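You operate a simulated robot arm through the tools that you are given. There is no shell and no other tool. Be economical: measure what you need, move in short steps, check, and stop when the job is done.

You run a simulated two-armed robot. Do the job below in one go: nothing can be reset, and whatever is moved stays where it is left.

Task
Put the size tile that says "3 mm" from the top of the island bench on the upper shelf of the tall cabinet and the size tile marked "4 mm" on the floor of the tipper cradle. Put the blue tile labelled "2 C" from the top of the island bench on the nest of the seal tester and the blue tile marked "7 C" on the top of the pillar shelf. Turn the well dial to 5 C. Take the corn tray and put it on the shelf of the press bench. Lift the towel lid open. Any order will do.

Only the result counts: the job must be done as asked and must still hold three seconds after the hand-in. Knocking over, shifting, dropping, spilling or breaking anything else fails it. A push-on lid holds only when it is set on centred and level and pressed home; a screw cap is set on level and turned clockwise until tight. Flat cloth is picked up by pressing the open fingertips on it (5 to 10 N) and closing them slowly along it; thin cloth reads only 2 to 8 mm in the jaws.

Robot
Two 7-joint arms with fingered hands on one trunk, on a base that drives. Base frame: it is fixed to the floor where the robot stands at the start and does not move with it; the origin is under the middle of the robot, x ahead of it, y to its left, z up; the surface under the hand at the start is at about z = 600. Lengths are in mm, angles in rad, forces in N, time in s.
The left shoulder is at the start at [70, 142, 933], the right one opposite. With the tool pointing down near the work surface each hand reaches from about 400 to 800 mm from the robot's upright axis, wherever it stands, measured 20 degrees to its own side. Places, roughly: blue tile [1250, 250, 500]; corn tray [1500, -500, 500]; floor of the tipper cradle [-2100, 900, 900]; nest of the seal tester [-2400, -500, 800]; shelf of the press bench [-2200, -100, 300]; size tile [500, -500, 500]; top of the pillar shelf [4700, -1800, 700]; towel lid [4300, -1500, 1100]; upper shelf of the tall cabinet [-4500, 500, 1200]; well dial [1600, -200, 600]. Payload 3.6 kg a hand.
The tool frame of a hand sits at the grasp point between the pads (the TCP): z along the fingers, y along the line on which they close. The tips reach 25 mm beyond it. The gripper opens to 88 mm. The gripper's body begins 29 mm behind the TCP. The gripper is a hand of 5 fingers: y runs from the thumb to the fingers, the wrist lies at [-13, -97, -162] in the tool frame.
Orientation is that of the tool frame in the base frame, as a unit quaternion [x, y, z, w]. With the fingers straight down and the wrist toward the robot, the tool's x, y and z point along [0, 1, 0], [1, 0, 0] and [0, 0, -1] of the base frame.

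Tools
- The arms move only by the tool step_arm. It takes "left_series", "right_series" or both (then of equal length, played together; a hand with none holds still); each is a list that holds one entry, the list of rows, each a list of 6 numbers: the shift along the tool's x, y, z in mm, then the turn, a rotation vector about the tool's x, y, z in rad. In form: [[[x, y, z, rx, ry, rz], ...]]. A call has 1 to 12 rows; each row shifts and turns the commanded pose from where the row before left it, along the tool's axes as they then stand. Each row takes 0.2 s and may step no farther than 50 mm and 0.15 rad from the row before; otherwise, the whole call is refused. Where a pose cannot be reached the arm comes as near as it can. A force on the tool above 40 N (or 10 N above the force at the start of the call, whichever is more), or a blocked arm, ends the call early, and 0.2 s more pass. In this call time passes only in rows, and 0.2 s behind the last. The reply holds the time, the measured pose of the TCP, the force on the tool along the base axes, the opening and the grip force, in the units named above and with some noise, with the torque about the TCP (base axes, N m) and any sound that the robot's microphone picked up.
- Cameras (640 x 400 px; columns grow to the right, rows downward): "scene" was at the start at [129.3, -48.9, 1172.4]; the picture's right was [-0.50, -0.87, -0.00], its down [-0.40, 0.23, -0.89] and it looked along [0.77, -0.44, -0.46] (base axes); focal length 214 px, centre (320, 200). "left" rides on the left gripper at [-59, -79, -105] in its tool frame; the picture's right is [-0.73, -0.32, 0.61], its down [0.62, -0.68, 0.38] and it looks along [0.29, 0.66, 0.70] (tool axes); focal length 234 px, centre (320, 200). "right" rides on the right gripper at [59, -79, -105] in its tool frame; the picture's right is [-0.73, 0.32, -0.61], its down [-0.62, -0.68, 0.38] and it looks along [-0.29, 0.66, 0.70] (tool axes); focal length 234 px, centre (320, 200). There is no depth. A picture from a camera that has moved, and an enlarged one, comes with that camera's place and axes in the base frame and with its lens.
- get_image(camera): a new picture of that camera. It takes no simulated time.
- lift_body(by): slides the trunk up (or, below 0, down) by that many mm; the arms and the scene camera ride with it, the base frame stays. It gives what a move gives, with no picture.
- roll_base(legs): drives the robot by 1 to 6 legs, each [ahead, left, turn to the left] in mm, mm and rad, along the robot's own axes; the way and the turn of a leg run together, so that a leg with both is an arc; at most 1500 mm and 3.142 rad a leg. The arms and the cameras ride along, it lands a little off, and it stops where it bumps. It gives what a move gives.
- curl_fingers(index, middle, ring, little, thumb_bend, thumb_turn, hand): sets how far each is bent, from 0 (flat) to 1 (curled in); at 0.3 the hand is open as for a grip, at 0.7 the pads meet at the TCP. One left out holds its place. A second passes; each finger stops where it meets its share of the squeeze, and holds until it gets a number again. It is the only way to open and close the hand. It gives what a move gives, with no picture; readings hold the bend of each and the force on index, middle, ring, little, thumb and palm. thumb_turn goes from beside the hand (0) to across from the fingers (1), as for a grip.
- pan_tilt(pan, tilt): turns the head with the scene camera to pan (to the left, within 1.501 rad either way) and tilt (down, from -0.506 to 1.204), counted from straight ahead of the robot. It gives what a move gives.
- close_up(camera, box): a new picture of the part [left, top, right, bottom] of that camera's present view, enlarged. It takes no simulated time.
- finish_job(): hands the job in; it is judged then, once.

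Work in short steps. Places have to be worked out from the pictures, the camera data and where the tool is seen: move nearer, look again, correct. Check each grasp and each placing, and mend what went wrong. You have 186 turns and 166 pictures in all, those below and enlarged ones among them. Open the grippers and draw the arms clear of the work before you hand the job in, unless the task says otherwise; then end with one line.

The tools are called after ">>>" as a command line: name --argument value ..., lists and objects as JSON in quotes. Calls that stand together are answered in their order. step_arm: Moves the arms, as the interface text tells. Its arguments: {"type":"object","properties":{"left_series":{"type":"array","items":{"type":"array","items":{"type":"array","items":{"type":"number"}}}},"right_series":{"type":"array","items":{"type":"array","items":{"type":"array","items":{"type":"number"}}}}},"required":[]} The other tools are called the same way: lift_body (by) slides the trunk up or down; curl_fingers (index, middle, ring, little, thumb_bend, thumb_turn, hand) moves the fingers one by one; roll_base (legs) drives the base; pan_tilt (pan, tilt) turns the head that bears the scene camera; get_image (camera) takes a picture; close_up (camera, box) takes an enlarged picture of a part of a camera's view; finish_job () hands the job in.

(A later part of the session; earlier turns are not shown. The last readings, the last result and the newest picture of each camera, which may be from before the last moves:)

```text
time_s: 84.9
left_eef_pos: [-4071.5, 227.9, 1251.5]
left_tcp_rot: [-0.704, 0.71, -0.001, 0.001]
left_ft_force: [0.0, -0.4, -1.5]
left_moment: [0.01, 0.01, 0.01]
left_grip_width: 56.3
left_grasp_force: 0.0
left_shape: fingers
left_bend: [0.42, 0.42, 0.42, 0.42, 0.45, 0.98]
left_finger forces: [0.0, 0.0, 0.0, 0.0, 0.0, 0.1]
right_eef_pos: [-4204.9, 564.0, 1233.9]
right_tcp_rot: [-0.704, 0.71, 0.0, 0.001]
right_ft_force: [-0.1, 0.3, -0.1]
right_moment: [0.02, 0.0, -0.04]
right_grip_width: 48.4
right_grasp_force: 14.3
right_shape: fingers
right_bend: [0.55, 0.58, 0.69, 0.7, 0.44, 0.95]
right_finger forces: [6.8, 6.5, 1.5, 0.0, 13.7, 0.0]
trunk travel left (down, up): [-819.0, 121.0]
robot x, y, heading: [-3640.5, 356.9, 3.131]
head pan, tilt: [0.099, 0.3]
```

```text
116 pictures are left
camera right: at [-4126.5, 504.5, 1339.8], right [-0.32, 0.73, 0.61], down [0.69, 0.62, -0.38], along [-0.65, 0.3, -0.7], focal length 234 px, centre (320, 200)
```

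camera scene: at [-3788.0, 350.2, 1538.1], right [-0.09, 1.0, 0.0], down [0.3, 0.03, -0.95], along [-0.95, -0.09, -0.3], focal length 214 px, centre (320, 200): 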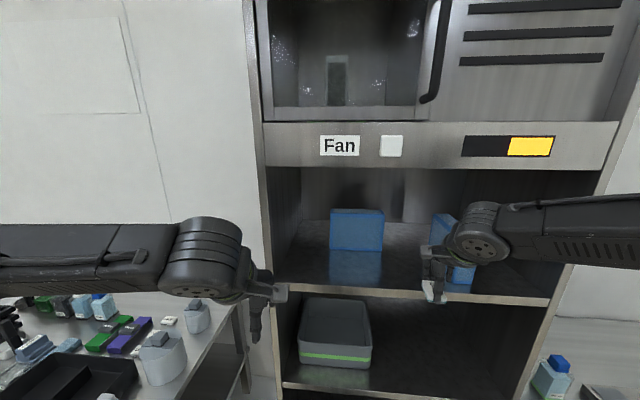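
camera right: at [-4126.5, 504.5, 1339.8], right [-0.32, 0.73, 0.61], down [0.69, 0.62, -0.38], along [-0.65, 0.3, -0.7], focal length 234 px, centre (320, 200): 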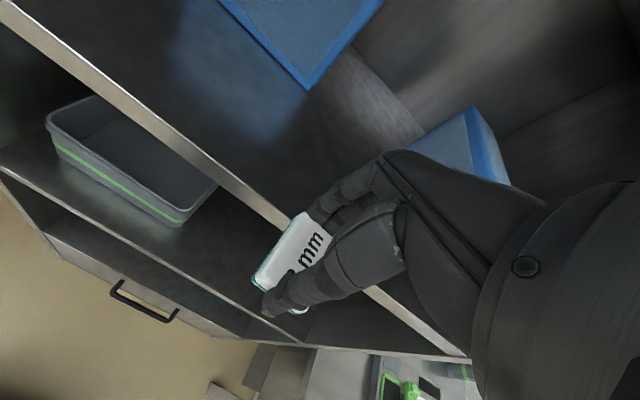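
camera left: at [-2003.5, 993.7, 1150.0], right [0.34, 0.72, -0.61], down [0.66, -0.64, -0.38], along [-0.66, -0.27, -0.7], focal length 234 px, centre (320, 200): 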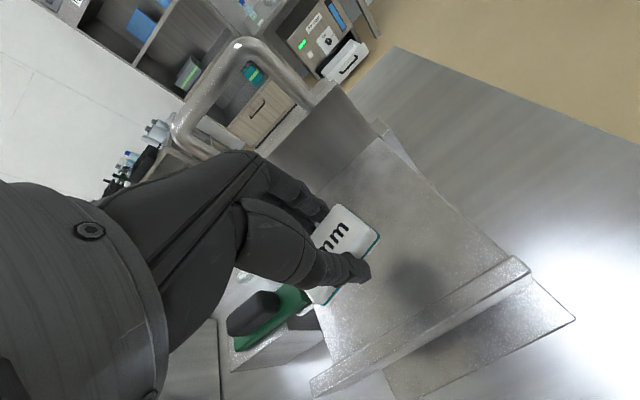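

Clear path; I move in 90 mm and check.

>>> step_arm --right_series '[[[3, 30, 0, 0, 0, 0], [3, 30, 0, 0, 0, 0], [2, 30, 0, 0, 0, 0]]]'

>>> step_arm --right_series '[[[0, 0, 8, 0, 0, 0], [0, 0, 6, 0, 0, 0], [0, 0, 4, 0, 0, 0]]]'

>>> close_up --camera "right" --box '[180, 130, 420, 360]'

>>> close_up --camera "scene" --box '[380, 170, 520, 330]'

```text
time_s: 85.7
left_eef_pos: [-4069.5, 227.2, 1251.3]
left_tcp_rot: [-0.704, 0.71, 0.0, 0.001]
left_ft_force: [0.1, 0.1, -0.3]
left_moment: [-0.02, 0.0, 0.0]
left_grip_width: 56.0
left_grasp_force: 0.0
left_shape: fingers
left_bend: [0.42, 0.42, 0.42, 0.42, 0.45, 0.98]
left_finger forces: [0.0, 0.0, 0.1, 0.1, 0.0, 0.0]
right_eef_pos: [-4292.0, 556.4, 1238.5]
right_tcp_rot: [-0.704, 0.71, 0.0, 0.0]
right_ft_force: [0.5, -0.2, -0.5]
right_moment: [0.02, 0.02, 0.0]
right_grip_width: 48.4
right_grasp_force: 14.2
right_shape: fingers
right_bend: [0.55, 0.59, 0.69, 0.7, 0.44, 0.95]
right_finger forces: [6.9, 6.5, 1.3, 0.1, 13.6, 0.0]
trunk travel left (down, up): [-819.0, 121.0]
robot x, y, heading: [-3640.8, 358.3, 3.134]
head pan, tilt: [0.099, 0.3]
```

```text
time_s: 86.5
left_eef_pos: [-4068.6, 227.5, 1251.6]
left_tcp_rot: [-0.704, 0.71, 0.0, 0.0]
left_ft_force: [-0.2, -0.3, 0.1]
left_moment: [0.01, -0.02, -0.02]
left_grip_width: 55.8
left_grasp_force: 0.2
left_shape: fingers
left_bend: [0.42, 0.42, 0.42, 0.42, 0.45, 0.98]
left_finger forces: [0.0, 0.1, 0.1, 0.0, 0.0, 0.1]
right_eef_pos: [-4290.9, 557.0, 1221.6]
right_tcp_rot: [-0.704, 0.71, 0.0, 0.001]
right_ft_force: [0.9, 0.3, -0.6]
right_moment: [0.0, 0.01, 0.03]
right_grip_width: 47.9
right_grasp_force: 14.1
right_shape: fingers
right_bend: [0.55, 0.59, 0.69, 0.7, 0.44, 0.95]
right_finger forces: [6.9, 6.5, 1.3, 0.0, 13.5, 0.0]
trunk travel left (down, up): [-819.0, 121.0]
robot x, y, heading: [-3642.3, 360.3, 3.133]
head pan, tilt: [0.099, 0.3]
```

```text
1.74 times, centred on (300, 245) of right
camera zoom: at [-4212.4, 496.3, 1326.3], right [-0.32, 0.73, 0.61], down [0.69, 0.62, -0.38], along [-0.65, 0.3, -0.7], focal length 407 px, centre (355, 122)
```

zoom: 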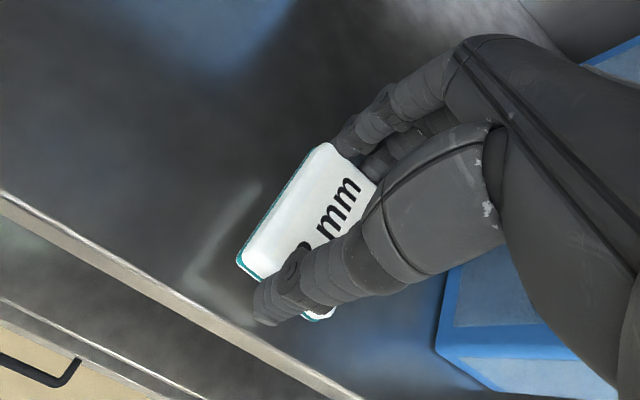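

```text
2.50 times, centred on (450, 250) of scene
camera zoom: at [-3784.4, 349.7, 1538.5], right [-0.09, 1.0, 0.0], down [0.29, 0.03, -0.96], along [-0.95, -0.09, -0.3], focal length 536 px, centre (-5, 75)
```

zoom: 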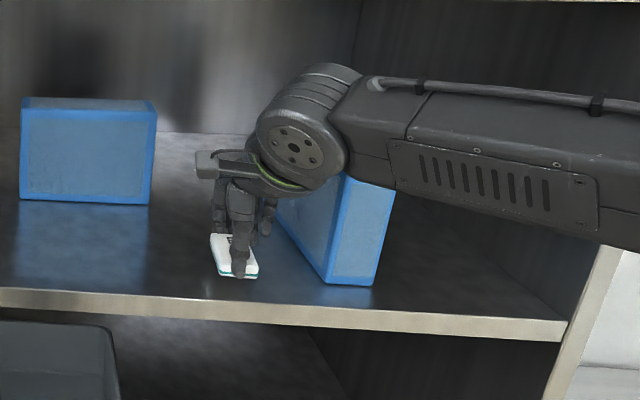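

Reflection shows ~15 mm gap. Continue down gently.

>>> step_arm --right_series '[[[0, 5, 4, 0, 0, 0], [0, 0, 4, 0, 0, 0]]]'

>>> step_arm --right_series '[[[0, 0, 4, 0, 0, 0]]]'

>>> step_arm --right_series '[[[0, 0, 3, 0, 0, 0]]]'

>>> close_up --camera "right" --box '[180, 130, 420, 360]'

```text
time_s: 87.1
left_eef_pos: [-4068.9, 227.7, 1252.2]
left_tcp_rot: [-0.704, 0.71, 0.0, 0.0]
left_ft_force: [-1.0, 0.0, 1.0]
left_moment: [0.01, 0.02, 0.02]
left_grip_width: 56.0
left_grasp_force: 0.0
left_shape: fingers
left_bend: [0.42, 0.42, 0.42, 0.42, 0.45, 0.98]
left_finger forces: [0.0, 0.0, 0.1, 0.0, 0.0, 0.0]
right_eef_pos: [-4297.4, 556.8, 1212.8]
right_tcp_rot: [-0.704, 0.71, 0.001, 0.0]
right_ft_force: [-0.3, 0.3, -0.9]
right_moment: [0.02, -0.01, 0.0]
right_grip_width: 48.0
right_grasp_force: 13.5
right_shape: fingers
right_bend: [0.55, 0.59, 0.69, 0.7, 0.44, 0.95]
right_finger forces: [6.9, 6.5, 1.3, 0.1, 13.6, 0.0]
trunk travel left (down, up): [-819.0, 121.0]
robot x, y, heading: [-3644.2, 357.0, 3.133]
head pan, tilt: [0.099, 0.3]
```

```text
time_s: 87.5
left_eef_pos: [-4070.1, 227.3, 1252.8]
left_tcp_rot: [-0.704, 0.71, 0.0, 0.0]
left_ft_force: [-0.1, -0.2, 0.6]
left_moment: [0.01, 0.01, -0.02]
left_grip_width: 56.1
left_grasp_force: 0.1
left_shape: fingers
left_bend: [0.42, 0.42, 0.42, 0.42, 0.45, 0.98]
left_finger forces: [0.1, 0.0, 0.1, 0.1, 0.0, 0.1]
right_eef_pos: [-4294.3, 557.1, 1209.4]
right_tcp_rot: [-0.704, 0.71, 0.0, 0.001]
right_ft_force: [0.2, -0.4, -1.1]
right_moment: [0.04, 0.01, -0.05]
right_grip_width: 48.2
right_grasp_force: 14.4
right_shape: fingers
right_bend: [0.55, 0.59, 0.69, 0.7, 0.44, 0.95]
right_finger forces: [6.9, 6.4, 1.4, 0.0, 13.7, 0.0]
trunk travel left (down, up): [-819.0, 121.0]
robot x, y, heading: [-3643.4, 362.9, 3.134]
head pan, tilt: [0.099, 0.3]
```

```text
time_s: 87.9
left_eef_pos: [-4069.4, 227.3, 1253.3]
left_tcp_rot: [-0.704, 0.71, 0.0, -0.001]
left_ft_force: [-0.3, 0.1, 0.7]
left_moment: [0.02, 0.02, -0.02]
left_grip_width: 55.9
left_grasp_force: 0.0
left_shape: fingers
left_bend: [0.42, 0.42, 0.42, 0.42, 0.45, 0.98]
left_finger forces: [0.0, 0.0, 0.1, 0.1, 0.1, 0.1]
right_eef_pos: [-4297.0, 557.3, 1205.9]
right_tcp_rot: [-0.704, 0.71, 0.0, -0.001]
right_ft_force: [-1.0, -0.7, 0.3]
right_moment: [-0.01, -0.02, 0.0]
right_grip_width: 48.4
right_grasp_force: 14.0
right_shape: fingers
right_bend: [0.55, 0.59, 0.69, 0.7, 0.44, 0.95]
right_finger forces: [6.8, 6.5, 1.3, 0.0, 13.6, 0.1]
trunk travel left (down, up): [-819.0, 121.0]
robot x, y, heading: [-3641.4, 360.2, 3.131]
head pan, tilt: [0.099, 0.3]
```

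```text
1.74 times, centred on (300, 245) of right
camera zoom: at [-4217.8, 496.7, 1311.9], right [-0.32, 0.73, 0.61], down [0.69, 0.62, -0.38], along [-0.65, 0.3, -0.7], focal length 407 px, centre (355, 122)
```

zoom: 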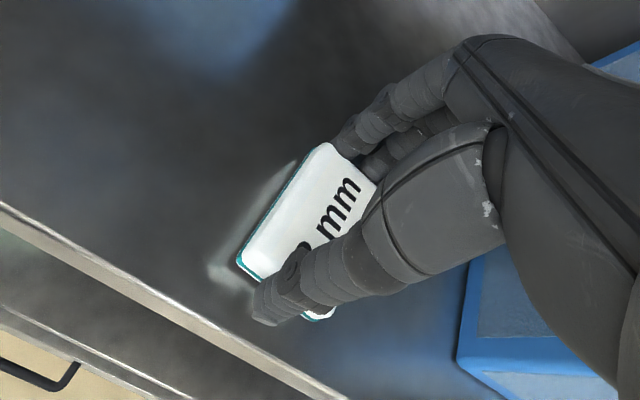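

Reflection gap halved; contact expected near TCP 1193. Continue.

>>> step_arm --right_series '[[[0, 0, 4, 0, 0, 0], [0, 0, 3, 0, 0, 0]]]'

>>> step_arm --right_series '[[[0, 0, 3, 0, 0, 0]]]'

>>> step_arm --right_series '[[[0, 0, 3, 0, 0, 0]]]'

>>> close_up --camera "right" --box '[180, 130, 420, 360]'

```text
time_s: 88.5
left_eef_pos: [-4067.9, 227.1, 1253.6]
left_tcp_rot: [-0.704, 0.71, 0.001, -0.001]
left_ft_force: [0.1, -0.2, 0.0]
left_moment: [-0.02, -0.01, 0.01]
left_grip_width: 56.0
left_grasp_force: 0.1
left_shape: fingers
left_bend: [0.42, 0.42, 0.42, 0.42, 0.45, 0.98]
left_finger forces: [0.0, 0.1, 0.1, 0.1, 0.0, 0.0]
right_eef_pos: [-4295.0, 556.5, 1202.1]
right_tcp_rot: [-0.704, 0.71, 0.001, -0.001]
right_ft_force: [-2.8, 1.4, 10.5]
right_moment: [0.02, 0.04, 0.01]
right_grip_width: 48.2
right_grasp_force: 16.0
right_shape: fingers
right_bend: [0.54, 0.58, 0.69, 0.7, 0.44, 0.95]
right_finger forces: [8.4, 7.5, 1.8, 0.1, 14.0, 0.0]
trunk travel left (down, up): [-819.0, 121.0]
robot x, y, heading: [-3640.2, 362.6, 3.132]
head pan, tilt: [0.099, 0.3]
```

```text
time_s: 88.9
left_eef_pos: [-4066.0, 226.9, 1253.2]
left_tcp_rot: [-0.704, 0.711, 0.002, 0.0]
left_ft_force: [0.6, -0.5, 0.4]
left_moment: [-0.01, 0.0, -0.02]
left_grip_width: 55.8
left_grasp_force: 0.0
left_shape: fingers
left_bend: [0.42, 0.42, 0.42, 0.42, 0.45, 0.98]
left_finger forces: [0.1, 0.1, 0.0, 0.1, 0.0, 0.0]
right_eef_pos: [-4294.5, 556.0, 1200.4]
right_tcp_rot: [-0.704, 0.71, 0.003, -0.002]
right_ft_force: [-5.3, 1.7, 26.1]
right_moment: [0.0, 0.0, 0.01]
right_grip_width: 48.5
right_grasp_force: 16.8
right_shape: fingers
right_bend: [0.54, 0.58, 0.7, 0.7, 0.44, 0.95]
right_finger forces: [8.7, 8.7, 2.1, 0.0, 15.1, 0.0]
trunk travel left (down, up): [-819.0, 121.0]
robot x, y, heading: [-3641.2, 359.6, 3.129]
head pan, tilt: [0.099, 0.3]
```

```text
time_s: 89.5
left_eef_pos: [-4065.6, 226.9, 1252.3]
left_tcp_rot: [-0.704, 0.71, 0.001, -0.002]
left_ft_force: [0.3, 0.6, -0.2]
left_moment: [-0.01, 0.0, 0.02]
left_grip_width: 55.8
left_grasp_force: 0.1
left_shape: fingers
left_bend: [0.42, 0.42, 0.42, 0.42, 0.45, 0.98]
left_finger forces: [0.0, 0.1, 0.1, 0.1, 0.1, 0.1]
right_eef_pos: [-4295.9, 556.7, 1199.2]
right_tcp_rot: [-0.705, 0.709, 0.004, -0.005]
right_ft_force: [2.0, 1.0, 19.0]
right_moment: [0.03, -0.02, -0.02]
right_grip_width: 48.8
right_grasp_force: 18.2
right_shape: fingers
right_bend: [0.54, 0.58, 0.7, 0.7, 0.44, 0.95]
right_finger forces: [7.2, 8.9, 3.0, 0.1, 17.3, 0.0]
trunk travel left (down, up): [-819.0, 121.0]
robot x, y, heading: [-3639.2, 361.2, 3.134]
head pan, tilt: [0.099, 0.3]
stopped in row 1 (right hand): the force on the tool passed its limit at 41 N (the readings are from after the stop); the commanded pose is now the measured one
```

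```text
1.74 times, centred on (300, 245) of right
camera zoom: at [-4215.6, 497.0, 1303.4], right [-0.31, 0.73, 0.61], down [0.68, 0.62, -0.39], along [-0.66, 0.29, -0.69], focal length 407 px, centre (355, 122)
```

zoom: 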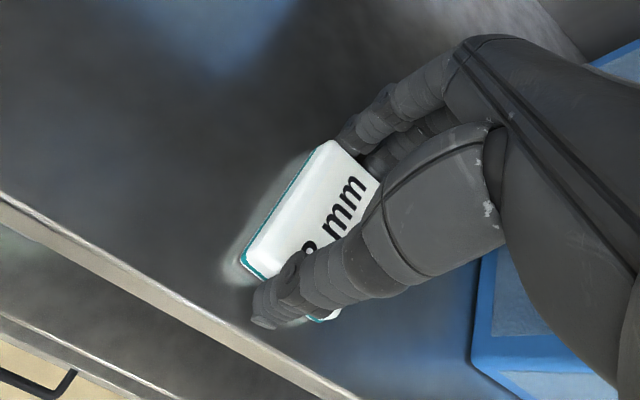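

Contact at TCP ≈1201. I relieve 4 mm, open the right hand, and rise slightly before withdrawing.

>>> step_arm --right_series '[[[0, 0, -3, 0, 0, 0]]]'

>>> curl_fingers --hand "right" --index 0.35 --middle 0.35 --ring 0.35 --little 0.35 --thumb_bend 0.33

>>> step_arm --right_series '[[[0, 0, -6, 0, 0, 0], [0, 0, -14, 0, 0, 0], [0, 0, -20, 0, 0, 0], [0, -10, 0, 0, 0, 0], [0, -40, 0, 0, 0, 0], [0, -45, 0, 0, 0, 0], [0, -45, 0, 0, 0, 0], [0, -40, 0, 0, 0, 0]]]'

>>> close_up --camera "scene" --box '[260, 150, 580, 350]'

```text
time_s: 89.8
left_eef_pos: [-4067.4, 227.2, 1251.8]
left_tcp_rot: [-0.704, 0.71, 0.001, -0.001]
left_ft_force: [0.1, 0.2, 0.3]
left_moment: [-0.01, 0.03, 0.02]
left_grip_width: 55.8
left_grasp_force: 0.0
left_shape: fingers
left_bend: [0.42, 0.42, 0.42, 0.42, 0.45, 0.98]
left_finger forces: [0.0, 0.0, 0.0, 0.0, 0.1, 0.0]
right_eef_pos: [-4296.2, 556.8, 1199.1]
right_tcp_rot: [-0.705, 0.71, 0.003, -0.003]
right_ft_force: [-0.9, 1.0, 10.8]
right_moment: [0.02, 0.07, -0.03]
right_grip_width: 48.8
right_grasp_force: 17.0
right_shape: fingers
right_bend: [0.54, 0.58, 0.7, 0.7, 0.44, 0.95]
right_finger forces: [8.1, 8.0, 2.9, 0.1, 15.0, 0.0]
trunk travel left (down, up): [-819.0, 121.0]
robot x, y, heading: [-3644.6, 361.9, 3.134]
head pan, tilt: [0.099, 0.3]
```

```text
time_s: 90.8
left_eef_pos: [-4070.0, 227.0, 1252.5]
left_tcp_rot: [-0.704, 0.711, 0.0, 0.0]
left_ft_force: [-0.1, 0.0, -0.3]
left_moment: [-0.01, 0.01, 0.02]
left_grip_width: 56.0
left_grasp_force: 0.1
left_shape: fingers
left_bend: [0.42, 0.42, 0.42, 0.42, 0.45, 0.98]
left_finger forces: [0.0, 0.0, 0.0, 0.0, 0.0, 0.0]
right_eef_pos: [-4297.0, 556.5, 1197.0]
right_tcp_rot: [-0.704, 0.71, 0.002, -0.001]
right_ft_force: [0.4, 0.7, -0.1]
right_moment: [0.0, -0.01, -0.02]
right_grip_width: 76.0
right_grasp_force: 0.0
right_shape: fingers
right_bend: [0.35, 0.35, 0.35, 0.35, 0.33, 0.97]
right_finger forces: [0.0, 0.1, 0.1, 0.0, 0.0, 0.0]
trunk travel left (down, up): [-819.0, 121.0]
robot x, y, heading: [-3643.0, 363.6, 3.135]
head pan, tilt: [0.099, 0.3]
```

```text
time_s: 92.7
left_eef_pos: [-4066.0, 228.1, 1252.2]
left_tcp_rot: [-0.704, 0.71, 0.001, 0.0]
left_ft_force: [0.3, -0.6, -0.1]
left_moment: [-0.02, 0.03, 0.03]
left_grip_width: 55.8
left_grasp_force: 0.1
left_shape: fingers
left_bend: [0.42, 0.42, 0.42, 0.42, 0.45, 0.98]
left_finger forces: [0.0, 0.1, 0.0, 0.0, 0.1, 0.0]
right_eef_pos: [-4113.0, 556.2, 1238.6]
right_tcp_rot: [-0.705, 0.71, 0.003, -0.003]
right_ft_force: [-0.4, 0.9, -0.4]
right_moment: [-0.03, -0.01, 0.0]
right_grip_width: 76.3
right_grasp_force: 0.0
right_shape: fingers
right_bend: [0.35, 0.35, 0.35, 0.35, 0.33, 0.97]
right_finger forces: [0.1, 0.0, 0.1, 0.0, 0.1, 0.0]
trunk travel left (down, up): [-819.0, 121.0]
robot x, y, heading: [-3638.3, 357.8, 3.129]
head pan, tilt: [0.099, 0.3]
```

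```text
2.00 times, centred on (420, 250) of scene
camera zoom: at [-3782.7, 350.1, 1538.7], right [-0.09, 1.0, 0.0], down [0.29, 0.03, -0.96], along [-0.95, -0.09, -0.29], focal length 429 px, centre (120, 100)
```

zoom: 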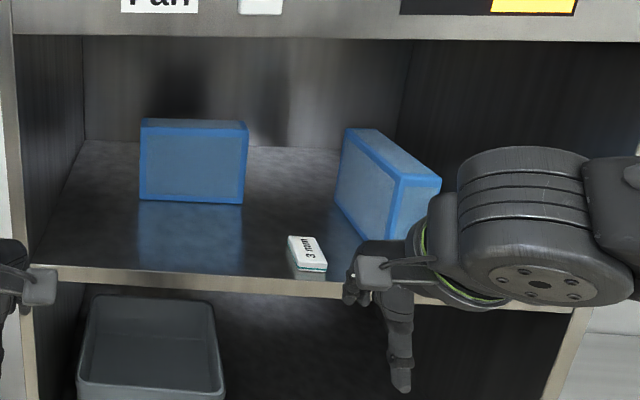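

The 3 mm tile is on the upper shelf. I back out and return around the north end of the bench toward the island.

>>> roll_base --legs '[[-300, 0, 0], [0, -1400, 0], [-1400, 0, 0], [-700, 0, 0], [0, 0, -3.1]]'

>>> pan_tilt --pan 0.0 --tilt 0.25

>>> get_image --camera "scene"

```text
time_s: 115.9
left_eef_pos: [-1164.5, 2215.2, 1252.3]
left_tcp_rot: [0.219, 0.976, 0.001, 0.002]
left_ft_force: [0.2, 0.2, 0.3]
left_moment: [0.01, -0.01, -0.01]
left_grip_width: 56.0
left_grasp_force: 0.0
left_shape: fingers
left_bend: [0.42, 0.42, 0.42, 0.42, 0.45, 0.98]
left_finger forces: [0.0, 0.0, 0.0, 0.1, 0.0, 0.1]
right_eef_pos: [-853.8, 2119.0, 1239.9]
right_tcp_rot: [0.207, 0.978, 0.006, -0.003]
right_ft_force: [-8.7, -2.0, 1.3]
right_moment: [0.05, -0.22, 0.03]
right_grip_width: 76.3
right_grasp_force: 4.6
right_shape: fingers
right_bend: [0.35, 0.35, 0.35, 0.36, 0.33, 0.98]
right_finger forces: [0.0, 0.1, 0.0, 9.0, 0.0, 0.0]
trunk travel left (down, up): [-819.0, 121.0]
robot x, y, heading: [-1222.1, 1769.6, 1.126]
head pan, tilt: [0.099, 0.3]
stopped in leg 5: the force on the tool passed its limit at 82 N (the readings are from after the stop); the commanded pose is now the measured one
```

```text
time_s: 116.5
left_eef_pos: [-1165.5, 2214.6, 1252.7]
left_tcp_rot: [0.22, 0.976, 0.0, 0.001]
left_ft_force: [0.5, -0.4, -0.1]
left_moment: [-0.02, 0.04, 0.02]
left_grip_width: 56.0
left_grasp_force: 0.1
left_shape: fingers
left_bend: [0.42, 0.42, 0.42, 0.42, 0.45, 0.98]
left_finger forces: [0.1, 0.1, 0.1, 0.0, 0.1, 0.0]
right_eef_pos: [-854.4, 2119.8, 1240.2]
right_tcp_rot: [0.209, 0.978, 0.006, -0.003]
right_ft_force: [-9.4, -2.2, -0.6]
right_moment: [0.0, -0.16, 0.06]
right_grip_width: 76.4
right_grasp_force: 4.8
right_shape: fingers
right_bend: [0.35, 0.35, 0.35, 0.36, 0.33, 0.98]
right_finger forces: [0.0, 0.0, 0.0, 9.6, 0.0, 0.0]
trunk travel left (down, up): [-819.0, 121.0]
robot x, y, heading: [-1222.3, 1772.3, 1.129]
head pan, tilt: [0.0, 0.25]
```

```text
110 pictures are left
camera scene: at [-1163.9, 1897.2, 1543.4], right [0.9, -0.43, 0.0], down [-0.1, -0.22, -0.97], along [0.42, 0.88, -0.25], focal length 214 px, centre (320, 200)
```

scene: 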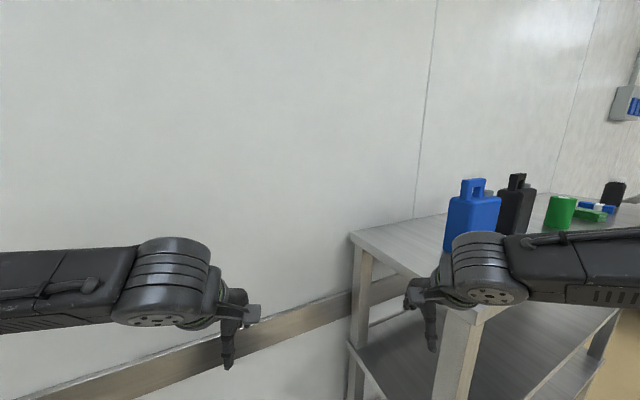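

I bumped the right hand's little finger on a shelving rack's leg. I turn back, retreat south, then turn east there.

>>> roll_base --legs '[[0, 0, 0.25], [-650, 0, 0], [0, 0, -1.37]]'

>>> get_image --camera "scene"

```text
time_s: 124.4
left_eef_pos: [-919.5, 1277.7, 1252.7]
left_tcp_rot: [0.699, 0.716, 0.0, 0.0]
left_ft_force: [0.6, -0.2, 0.7]
left_moment: [-0.02, 0.03, 0.03]
left_grip_width: 56.1
left_grasp_force: 0.0
left_shape: fingers
left_bend: [0.42, 0.42, 0.42, 0.42, 0.45, 0.98]
left_finger forces: [0.1, 0.0, 0.0, 0.0, 0.0, 0.0]
right_eef_pos: [-861.5, 959.5, 1239.8]
right_tcp_rot: [0.691, 0.723, 0.007, 0.0]
right_ft_force: [-0.2, -0.7, 0.2]
right_moment: [-0.03, -0.01, -0.03]
right_grip_width: 76.5
right_grasp_force: 0.0
right_shape: fingers
right_bend: [0.35, 0.35, 0.35, 0.35, 0.33, 0.98]
right_finger forces: [0.0, 0.1, 0.1, 0.0, 0.0, 0.0]
trunk travel left (down, up): [-819.0, 121.0]
robot x, y, heading: [-1338.6, 1131.4, 0.024]
head pan, tilt: [0.0, 0.25]
```

```text
109 pictures are left
camera scene: at [-1198.2, 1131.4, 1543.2], right [0.03, -1.0, 0.0], down [-0.25, -0.01, -0.97], along [0.97, 0.02, -0.25], focal length 214 px, centre (320, 200)
```

scene: 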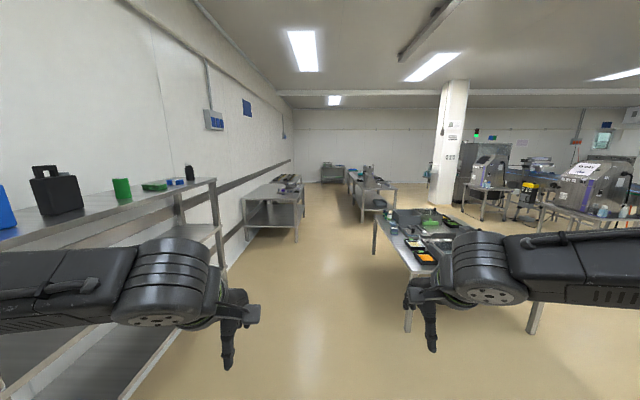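

Clear lane ahead along y≈1130 to the island's north side. I drive there and turn to face south.

>>> roll_base --legs '[[1400, 0, 0], [1050, -100, 0], [0, 0, -1.58]]'

>>> pan_tilt --pan 0.0 --tilt 0.7

>>> get_image --camera "scene"

```text
time_s: 140.2
left_eef_pos: [1192.9, 700.4, 1252.3]
left_tcp_rot: [1.0, -0.012, 0.0, 0.0]
left_ft_force: [-0.5, -0.2, 0.0]
left_moment: [0.01, 0.01, 0.03]
left_grip_width: 55.9
left_grasp_force: 0.0
left_shape: fingers
left_bend: [0.42, 0.42, 0.42, 0.42, 0.45, 0.98]
left_finger forces: [0.1, 0.0, 0.0, 0.0, 0.0, 0.1]
right_eef_pos: [869.8, 659.6, 1238.6]
right_tcp_rot: [1.0, -0.001, 0.004, 0.004]
right_ft_force: [-0.4, 0.3, 0.7]
right_moment: [0.01, 0.02, 0.0]
right_grip_width: 76.2
right_grasp_force: 0.0
right_shape: fingers
right_bend: [0.35, 0.35, 0.35, 0.35, 0.33, 0.98]
right_finger forces: [0.0, 0.1, 0.1, 0.0, 0.0, 0.1]
trunk travel left (down, up): [-819.0, 121.0]
robot x, y, heading: [1061.5, 1130.6, -1.595]
head pan, tilt: [0.0, 0.25]
```

```text
time_s: 141.1
left_eef_pos: [1192.6, 700.6, 1252.5]
left_tcp_rot: [1.0, -0.012, 0.0, 0.0]
left_ft_force: [-0.8, 0.1, -0.2]
left_moment: [0.0, 0.01, 0.01]
left_grip_width: 55.9
left_grasp_force: 0.0
left_shape: fingers
left_bend: [0.42, 0.42, 0.42, 0.42, 0.45, 0.98]
left_finger forces: [0.0, 0.0, 0.1, 0.1, 0.1, 0.0]
right_eef_pos: [869.7, 659.7, 1238.7]
right_tcp_rot: [1.0, -0.001, 0.005, 0.005]
right_ft_force: [0.1, 0.0, 0.0]
right_moment: [0.0, 0.01, 0.0]
right_grip_width: 76.2
right_grasp_force: 0.1
right_shape: fingers
right_bend: [0.35, 0.35, 0.35, 0.35, 0.33, 0.98]
right_finger forces: [0.0, 0.0, 0.0, 0.0, 0.0, 0.0]
trunk travel left (down, up): [-819.0, 121.0]
robot x, y, heading: [1066.2, 1130.3, -1.594]
head pan, tilt: [0.0, 0.7]
```

```text
108 pictures are left
camera scene: at [1062.6, 991.1, 1502.4], right [-1.0, 0.02, 0.0], down [0.02, 0.64, -0.77], along [-0.02, -0.77, -0.64], focal length 214 px, centre (320, 200)
```

scene: 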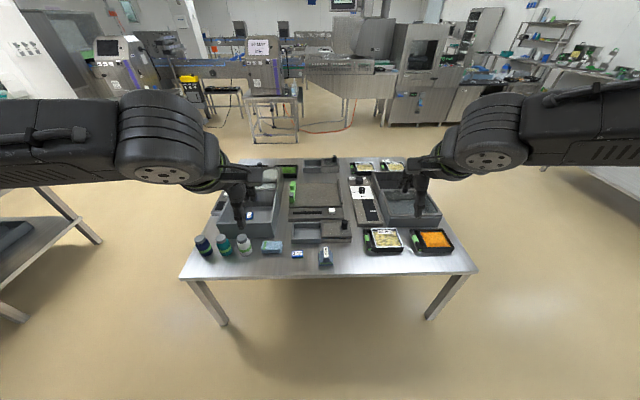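

>>> close_up --camera "scene" --box '[180, 150, 360, 280]'

>>> close_up --camera "left" --box '[240, 0, 640, 260]'

```text
3.08 times, centred on (270, 215) of scene
camera zoom: at [1062.6, 991.1, 1502.4], right [-1.0, 0.02, 0.0], down [0.02, 0.64, -0.77], along [-0.02, -0.77, -0.64], focal length 660 px, centre (474, 154)
```

zoom: 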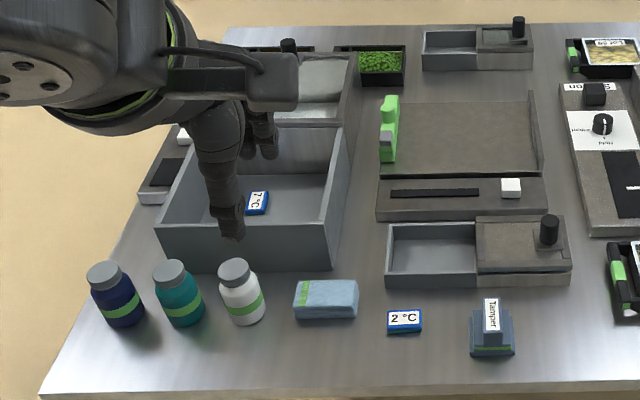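

```text
1.54 times, centred on (440, 130) of left
camera zoom: at [1135.4, 779.9, 1357.7], right [-0.72, 0.34, -0.61], down [0.64, 0.67, -0.38], along [0.27, -0.66, -0.7], focal length 360 px, centre (135, 308)
```

zoom: 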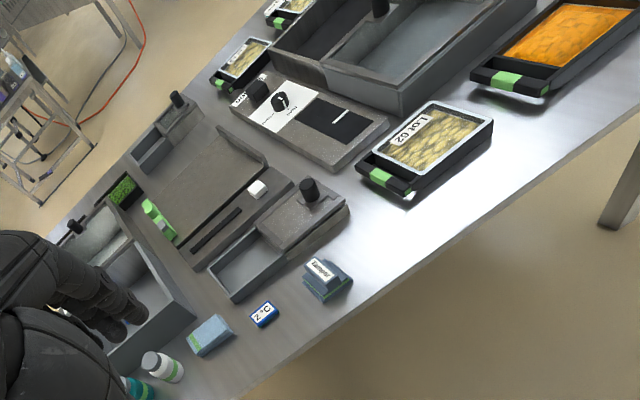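

7 C is inside the grey box at about (1454,67); 2 C is at (1160,338). Plan: take 2 C in the left and 7 C in the right hand. I lower the trunk and drive closer.

>>> lift_body --by -400

>>> roll_base --legs '[[300, 0, 0.02]]'

>>> get_image --camera "left"

>>> get_image --camera "scene"

```text
time_s: 144.9
left_eef_pos: [1191.5, 700.3, 853.0]
left_tcp_rot: [1.0, -0.013, 0.0, 0.001]
left_ft_force: [-0.6, 0.1, 0.3]
left_moment: [-0.01, -0.01, -0.01]
left_grip_width: 56.1
left_grasp_force: 0.1
left_shape: fingers
left_bend: [0.42, 0.42, 0.42, 0.42, 0.45, 0.98]
left_finger forces: [0.1, 0.1, 0.0, 0.1, 0.1, 0.1]
right_eef_pos: [870.4, 660.9, 839.2]
right_tcp_rot: [1.0, -0.001, 0.005, 0.006]
right_ft_force: [0.0, -0.6, -0.9]
right_moment: [-0.03, 0.0, -0.02]
right_grip_width: 76.4
right_grasp_force: 0.1
right_shape: fingers
right_bend: [0.35, 0.35, 0.35, 0.35, 0.33, 0.98]
right_finger forces: [0.0, 0.1, 0.0, 0.0, 0.0, 0.0]
trunk travel left (down, up): [-419.0, 521.0]
robot x, y, heading: [1068.5, 1129.7, -1.596]
head pan, tilt: [0.0, 0.7]
```

```text
time_s: 147.0
left_eef_pos: [1199.5, 398.6, 851.8]
left_tcp_rot: [1.0, 0.001, 0.001, 0.0]
left_ft_force: [0.7, -0.7, 0.2]
left_moment: [-0.01, 0.01, 0.03]
left_grip_width: 56.4
left_grasp_force: 0.1
left_shape: fingers
left_bend: [0.42, 0.42, 0.42, 0.42, 0.45, 0.98]
left_finger forces: [0.0, 0.0, 0.1, 0.0, 0.0, 0.0]
right_eef_pos: [878.4, 349.7, 838.7]
right_tcp_rot: [1.0, 0.012, 0.005, 0.005]
right_ft_force: [-0.8, 1.0, -0.4]
right_moment: [-0.02, 0.02, -0.01]
right_grip_width: 76.5
right_grasp_force: 0.1
right_shape: fingers
right_bend: [0.35, 0.35, 0.35, 0.35, 0.33, 0.98]
right_finger forces: [0.0, 0.0, 0.1, 0.0, 0.0, 0.0]
trunk travel left (down, up): [-419.0, 521.0]
robot x, y, heading: [1063.9, 825.9, -1.569]
head pan, tilt: [0.0, 0.7]
```

```text
105 pictures are left
camera left: at [1141.0, 476.9, 957.4], right [-0.73, 0.32, -0.61], down [0.62, 0.68, -0.38], along [0.29, -0.66, -0.7], focal length 234 px, centre (320, 200)
```

left: 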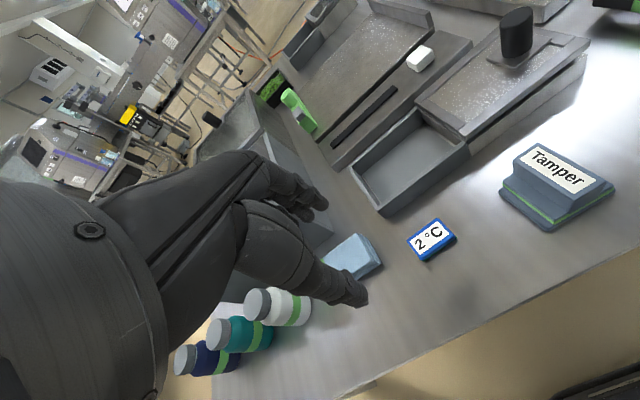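

```text
104 pictures are left
camera scene: at [1062.6, 686.0, 1102.2], right [-1.0, 0.0, 0.0], down [0.0, 0.64, -0.76], along [0.0, -0.76, -0.64], focal length 214 px, centre (320, 200)
```

scene: 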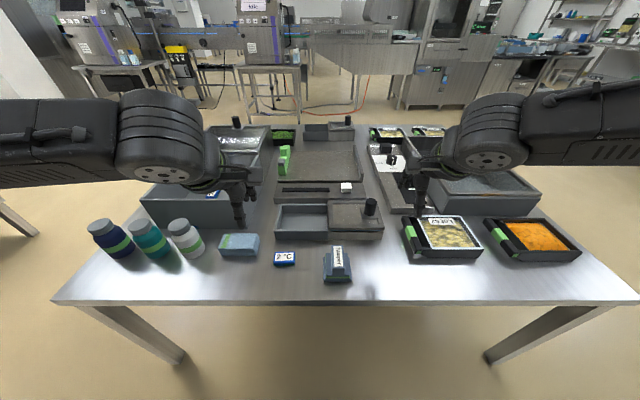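

2 C located at (1159,348), aligned with the axes. I open the left hand and move it above the tile, stopping 10 mm higher than the grasp.

>>> curl_fingers --hand "left" --index 0.3 --middle 0.3 --ring 0.3 --little 0.3 --thumb_bend 0.3

>>> step_arm --left_series '[[[-20, 25, 25, 0, 0, 0], [-20, 25, 25, 0, 0, 0], [0, 0, 45, 0, 0, 0], [0, 0, 45, 0, 0, 0], [0, 0, 35, 0, 0, 0], [0, 0, 30, 0, 0, 0]]]'

>>> get_image --camera "left"

```text
time_s: 148.0
left_eef_pos: [1200.7, 398.8, 852.3]
left_tcp_rot: [1.0, 0.001, 0.0, 0.0]
left_ft_force: [1.2, -0.3, 0.4]
left_moment: [0.0, 0.02, -0.01]
left_grip_width: 84.3
left_grasp_force: 0.0
left_shape: fingers
left_bend: [0.3, 0.3, 0.3, 0.3, 0.3, 0.98]
left_finger forces: [0.1, 0.1, 0.1, 0.0, 0.1, 0.0]
right_eef_pos: [879.5, 349.8, 838.7]
right_tcp_rot: [1.0, 0.012, 0.003, 0.006]
right_ft_force: [-0.3, 0.6, -0.5]
right_moment: [0.02, -0.01, -0.02]
right_grip_width: 76.4
right_grasp_force: 0.1
right_shape: fingers
right_bend: [0.35, 0.35, 0.35, 0.35, 0.33, 0.98]
right_finger forces: [0.0, 0.0, 0.1, 0.1, 0.1, 0.0]
trunk travel left (down, up): [-419.0, 521.0]
robot x, y, heading: [1063.2, 825.2, -1.567]
head pan, tilt: [0.0, 0.7]
```

```text
time_s: 149.4
left_eef_pos: [1162.3, 348.5, 647.6]
left_tcp_rot: [1.0, 0.001, -0.001, 0.0]
left_ft_force: [-0.5, -0.1, 0.0]
left_moment: [-0.03, -0.02, 0.02]
left_grip_width: 84.7
left_grasp_force: 0.0
left_shape: fingers
left_bend: [0.3, 0.3, 0.3, 0.3, 0.3, 0.98]
left_finger forces: [0.0, 0.0, 0.1, 0.0, 0.0, 0.0]
right_eef_pos: [878.2, 349.5, 838.9]
right_tcp_rot: [1.0, 0.011, 0.004, 0.005]
right_ft_force: [0.2, 0.0, 0.4]
right_moment: [-0.02, -0.01, 0.01]
right_grip_width: 76.3
right_grasp_force: 0.0
right_shape: fingers
right_bend: [0.35, 0.35, 0.35, 0.35, 0.33, 0.98]
right_finger forces: [0.1, 0.1, 0.1, 0.0, 0.0, 0.0]
trunk travel left (down, up): [-419.0, 521.0]
robot x, y, heading: [1061.8, 826.3, -1.574]
head pan, tilt: [0.0, 0.7]
```

```text
103 pictures are left
camera left: at [1103.6, 428.1, 752.7], right [-0.73, 0.32, -0.61], down [0.62, 0.68, -0.38], along [0.29, -0.66, -0.7], focal length 234 px, centre (320, 200)
```

left: 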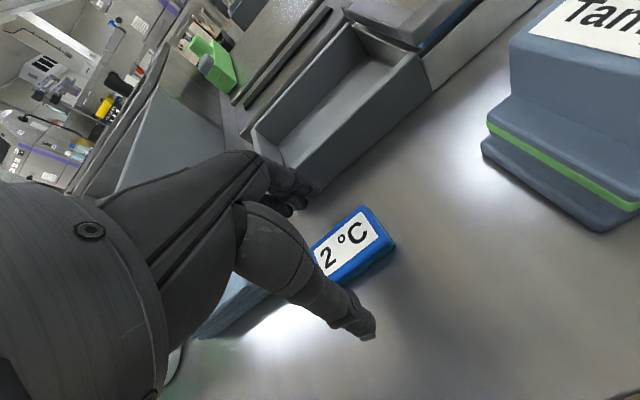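

The fingers come close to the small grey box, so I pre-close them somewhat before descending, then grasp.

>>> curl_fingers --hand "left" --index 0.4 --middle 0.4 --ring 0.4 --little 0.4 --thumb_bend 0.38

>>> step_arm --left_series '[[[-2, 0, 8, 0, 0, 0], [-1, 0, 6, 0, 0, 0]]]'

>>> get_image --camera "left"

```text
time_s: 150.4
left_eef_pos: [1163.2, 349.1, 649.0]
left_tcp_rot: [1.0, 0.001, 0.0, 0.0]
left_ft_force: [0.5, -0.2, -0.3]
left_moment: [0.0, -0.02, -0.01]
left_grip_width: 66.3
left_grasp_force: 0.0
left_shape: fingers
left_bend: [0.4, 0.4, 0.4, 0.4, 0.38, 0.98]
left_finger forces: [0.0, 0.0, 0.0, 0.1, 0.0, 0.1]
right_eef_pos: [879.1, 349.9, 840.7]
right_tcp_rot: [1.0, 0.012, 0.005, 0.005]
right_ft_force: [0.4, -0.6, -0.1]
right_moment: [0.03, -0.01, -0.01]
right_grip_width: 76.3
right_grasp_force: 0.0
right_shape: fingers
right_bend: [0.35, 0.35, 0.35, 0.35, 0.33, 0.98]
right_finger forces: [0.0, 0.1, 0.0, 0.1, 0.1, 0.0]
trunk travel left (down, up): [-419.0, 521.0]
robot x, y, heading: [1063.2, 828.3, -1.571]
head pan, tilt: [0.0, 0.7]
```

```text
time_s: 151.0
left_eef_pos: [1158.3, 349.3, 632.5]
left_tcp_rot: [1.0, 0.001, 0.0, 0.0]
left_ft_force: [0.9, -0.4, 0.1]
left_moment: [0.02, -0.01, 0.0]
left_grip_width: 66.3
left_grasp_force: 0.1
left_shape: fingers
left_bend: [0.4, 0.4, 0.4, 0.4, 0.38, 0.98]
left_finger forces: [0.0, 0.0, 0.0, 0.0, 0.0, 0.1]
right_eef_pos: [878.6, 350.4, 839.6]
right_tcp_rot: [1.0, 0.012, 0.005, 0.004]
right_ft_force: [0.2, 0.6, -0.6]
right_moment: [-0.01, -0.01, 0.03]
right_grip_width: 76.2
right_grasp_force: 0.1
right_shape: fingers
right_bend: [0.35, 0.35, 0.35, 0.35, 0.33, 0.98]
right_finger forces: [0.1, 0.1, 0.0, 0.0, 0.0, 0.1]
trunk travel left (down, up): [-419.0, 521.0]
robot x, y, heading: [1061.2, 827.2, -1.567]
head pan, tilt: [0.0, 0.7]
```

```text
102 pictures are left
camera left: at [1098.6, 427.7, 738.4], right [-0.73, 0.32, -0.61], down [0.62, 0.68, -0.38], along [0.29, -0.66, -0.7], focal length 234 px, centre (320, 200)
```

left: 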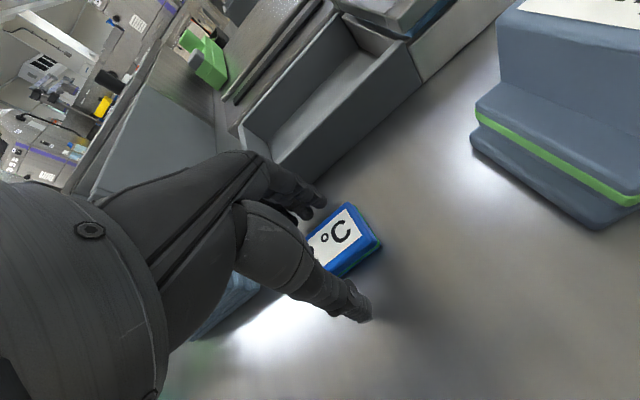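

Tile sits between thumb and fingers; closing.

>>> curl_fingers --hand "left" --index 0.7 --middle 0.7 --ring 0.7 --little 0.7 --thumb_bend 0.72

>>> step_arm --left_series '[[[0, 0, -8, 0, 0, 0], [0, 0, -30, 0, 0, 0], [0, 0, -45, 0, 0, 0], [0, 0, -45, 0, 0, 0], [0, 0, -45, 0, 0, 0], [0, 0, -45, 0, 0, 0]]]'

>>> get_image --camera "left"

```text
time_s: 152.0
left_eef_pos: [1158.3, 350.0, 633.0]
left_tcp_rot: [1.0, 0.001, 0.0, 0.0]
left_ft_force: [0.1, 0.2, -0.6]
left_moment: [0.03, 0.01, -0.01]
left_grip_width: 29.2
left_grasp_force: 11.6
left_shape: fingers
left_bend: [0.61, 0.64, 0.66, 0.7, 0.54, 0.95]
left_finger forces: [5.5, 4.3, 2.2, 0.0, 12.0, 0.0]
right_eef_pos: [877.6, 351.0, 839.0]
right_tcp_rot: [1.0, 0.012, 0.005, 0.004]
right_ft_force: [0.5, -0.1, -1.0]
right_moment: [-0.01, 0.03, -0.02]
right_grip_width: 76.2
right_grasp_force: 0.1
right_shape: fingers
right_bend: [0.35, 0.35, 0.35, 0.35, 0.33, 0.98]
right_finger forces: [0.0, 0.0, 0.1, 0.0, 0.1, 0.1]
trunk travel left (down, up): [-419.0, 521.0]
robot x, y, heading: [1062.9, 823.4, -1.566]
head pan, tilt: [0.0, 0.7]
```

```text
time_s: 153.4
left_eef_pos: [1158.4, 350.5, 851.9]
left_tcp_rot: [1.0, 0.0, 0.0, 0.0]
left_ft_force: [0.5, 0.3, -0.4]
left_moment: [0.01, 0.0, 0.01]
left_grip_width: 29.1
left_grasp_force: 11.8
left_shape: fingers
left_bend: [0.61, 0.65, 0.67, 0.7, 0.54, 0.94]
left_finger forces: [5.5, 4.1, 2.1, 0.1, 11.7, 0.0]
right_eef_pos: [878.0, 350.2, 839.4]
right_tcp_rot: [1.0, 0.012, 0.004, 0.005]
right_ft_force: [0.1, 0.2, -0.2]
right_moment: [-0.02, 0.01, -0.01]
right_grip_width: 76.5
right_grasp_force: 0.1
right_shape: fingers
right_bend: [0.35, 0.35, 0.35, 0.35, 0.33, 0.98]
right_finger forces: [0.1, 0.0, 0.0, 0.1, 0.0, 0.0]
trunk travel left (down, up): [-419.0, 521.0]
robot x, y, heading: [1063.5, 826.4, -1.575]
head pan, tilt: [0.0, 0.7]
```

```text
101 pictures are left
camera left: at [1098.4, 429.9, 957.7], right [-0.73, 0.32, -0.61], down [0.62, 0.68, -0.38], along [0.29, -0.66, -0.7], focal length 234 px, centre (320, 200)
```

left: 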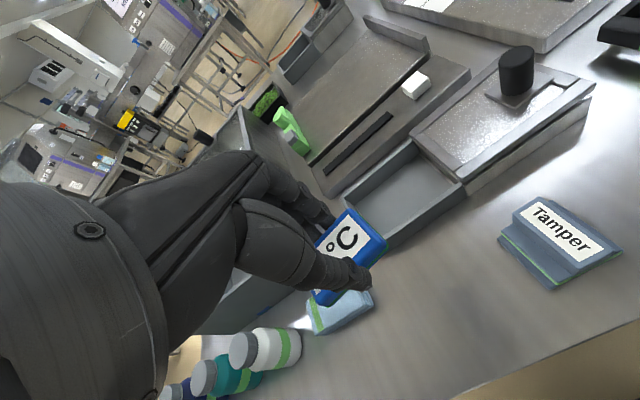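

2 C is held. I drive left (east) along the bench to reach the 7 C tile in the grey box with the right hand.

>>> roll_base --legs '[[0, 530, 0], [40, 0, 0]]'

>>> get_image --camera "scene"

>>> get_image --camera "right"

```text
time_s: 157.0
left_eef_pos: [1696.6, 312.5, 850.5]
left_tcp_rot: [1.0, 0.004, -0.001, -0.001]
left_ft_force: [0.2, -0.6, -0.7]
left_moment: [0.07, -0.02, -0.02]
left_grip_width: 29.0
left_grasp_force: 11.5
left_shape: fingers
left_bend: [0.61, 0.65, 0.67, 0.7, 0.54, 0.94]
left_finger forces: [5.4, 4.1, 2.1, 0.1, 11.6, 0.0]
right_eef_pos: [1417.5, 310.8, 839.5]
right_tcp_rot: [1.0, 0.016, 0.005, 0.003]
right_ft_force: [-0.3, -0.3, -0.4]
right_moment: [0.01, 0.0, 0.0]
right_grip_width: 76.6
right_grasp_force: 0.0
right_shape: fingers
right_bend: [0.35, 0.35, 0.35, 0.35, 0.33, 0.98]
right_finger forces: [0.0, 0.0, 0.0, 0.0, 0.1, 0.1]
trunk travel left (down, up): [-419.0, 521.0]
robot x, y, heading: [1599.2, 790.0, -1.563]
head pan, tilt: [0.0, 0.7]
```

```text
100 pictures are left
camera scene: at [1599.5, 647.7, 1102.1], right [-1.0, -0.01, 0.0], down [-0.01, 0.65, -0.76], along [0.01, -0.76, -0.65], focal length 214 px, centre (320, 200)
```

scene: 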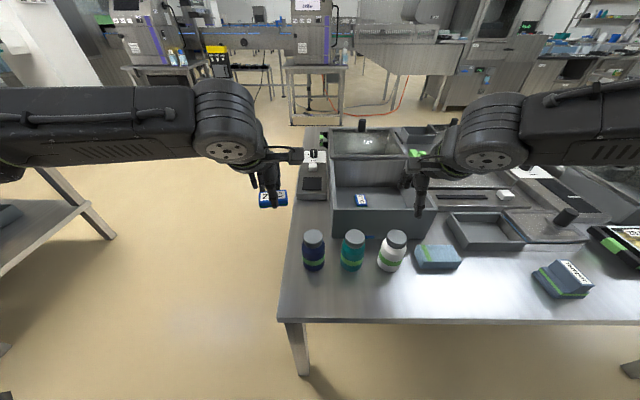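

```text
99 pictures are left
camera right: at [1473.4, 391.8, 943.6], right [-0.72, -0.34, 0.6], down [-0.64, 0.66, -0.39], along [-0.26, -0.67, -0.69], focal length 234 px, centre (320, 200)
```

right: 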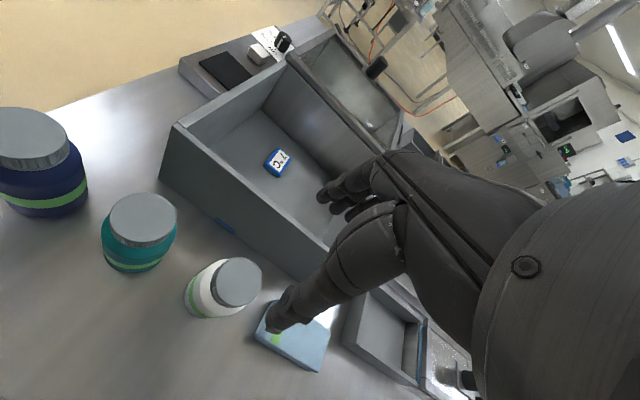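

7 C triangulates to about (1461,62,605). I enlarge to see its orientation and the box walls.

>>> close_up --camera "right" --box '[150, 40, 390, 240]'

>>> close_up --camera "scene" --box '[280, 110, 460, 240]'

```text
2.00 times, centred on (270, 140) of right
camera zoom: at [1473.4, 391.8, 943.6], right [-0.72, -0.34, 0.6], down [-0.64, 0.66, -0.39], along [-0.26, -0.67, -0.69], focal length 468 px, centre (420, 320)
```

zoom: 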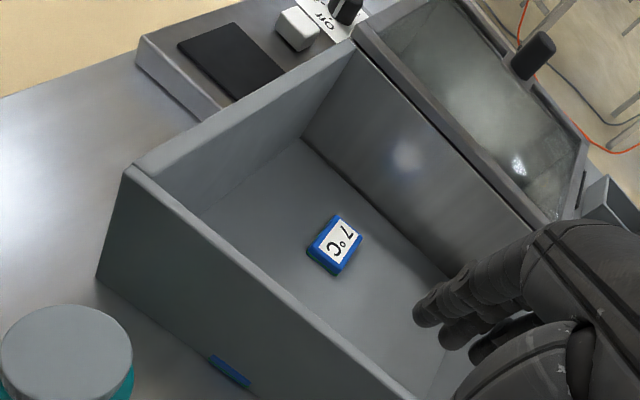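

```text
3.08 times, centred on (370, 175) of scene
camera zoom: at [1599.5, 647.7, 1102.1], right [-1.0, -0.01, 0.0], down [-0.01, 0.65, -0.76], along [0.01, -0.76, -0.65], focal length 660 px, centre (166, 277)
```

zoom: 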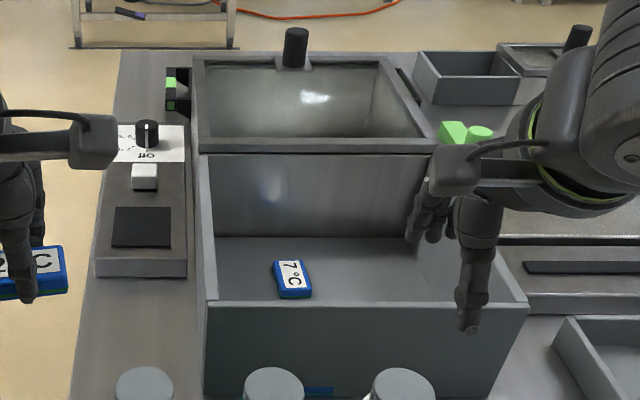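

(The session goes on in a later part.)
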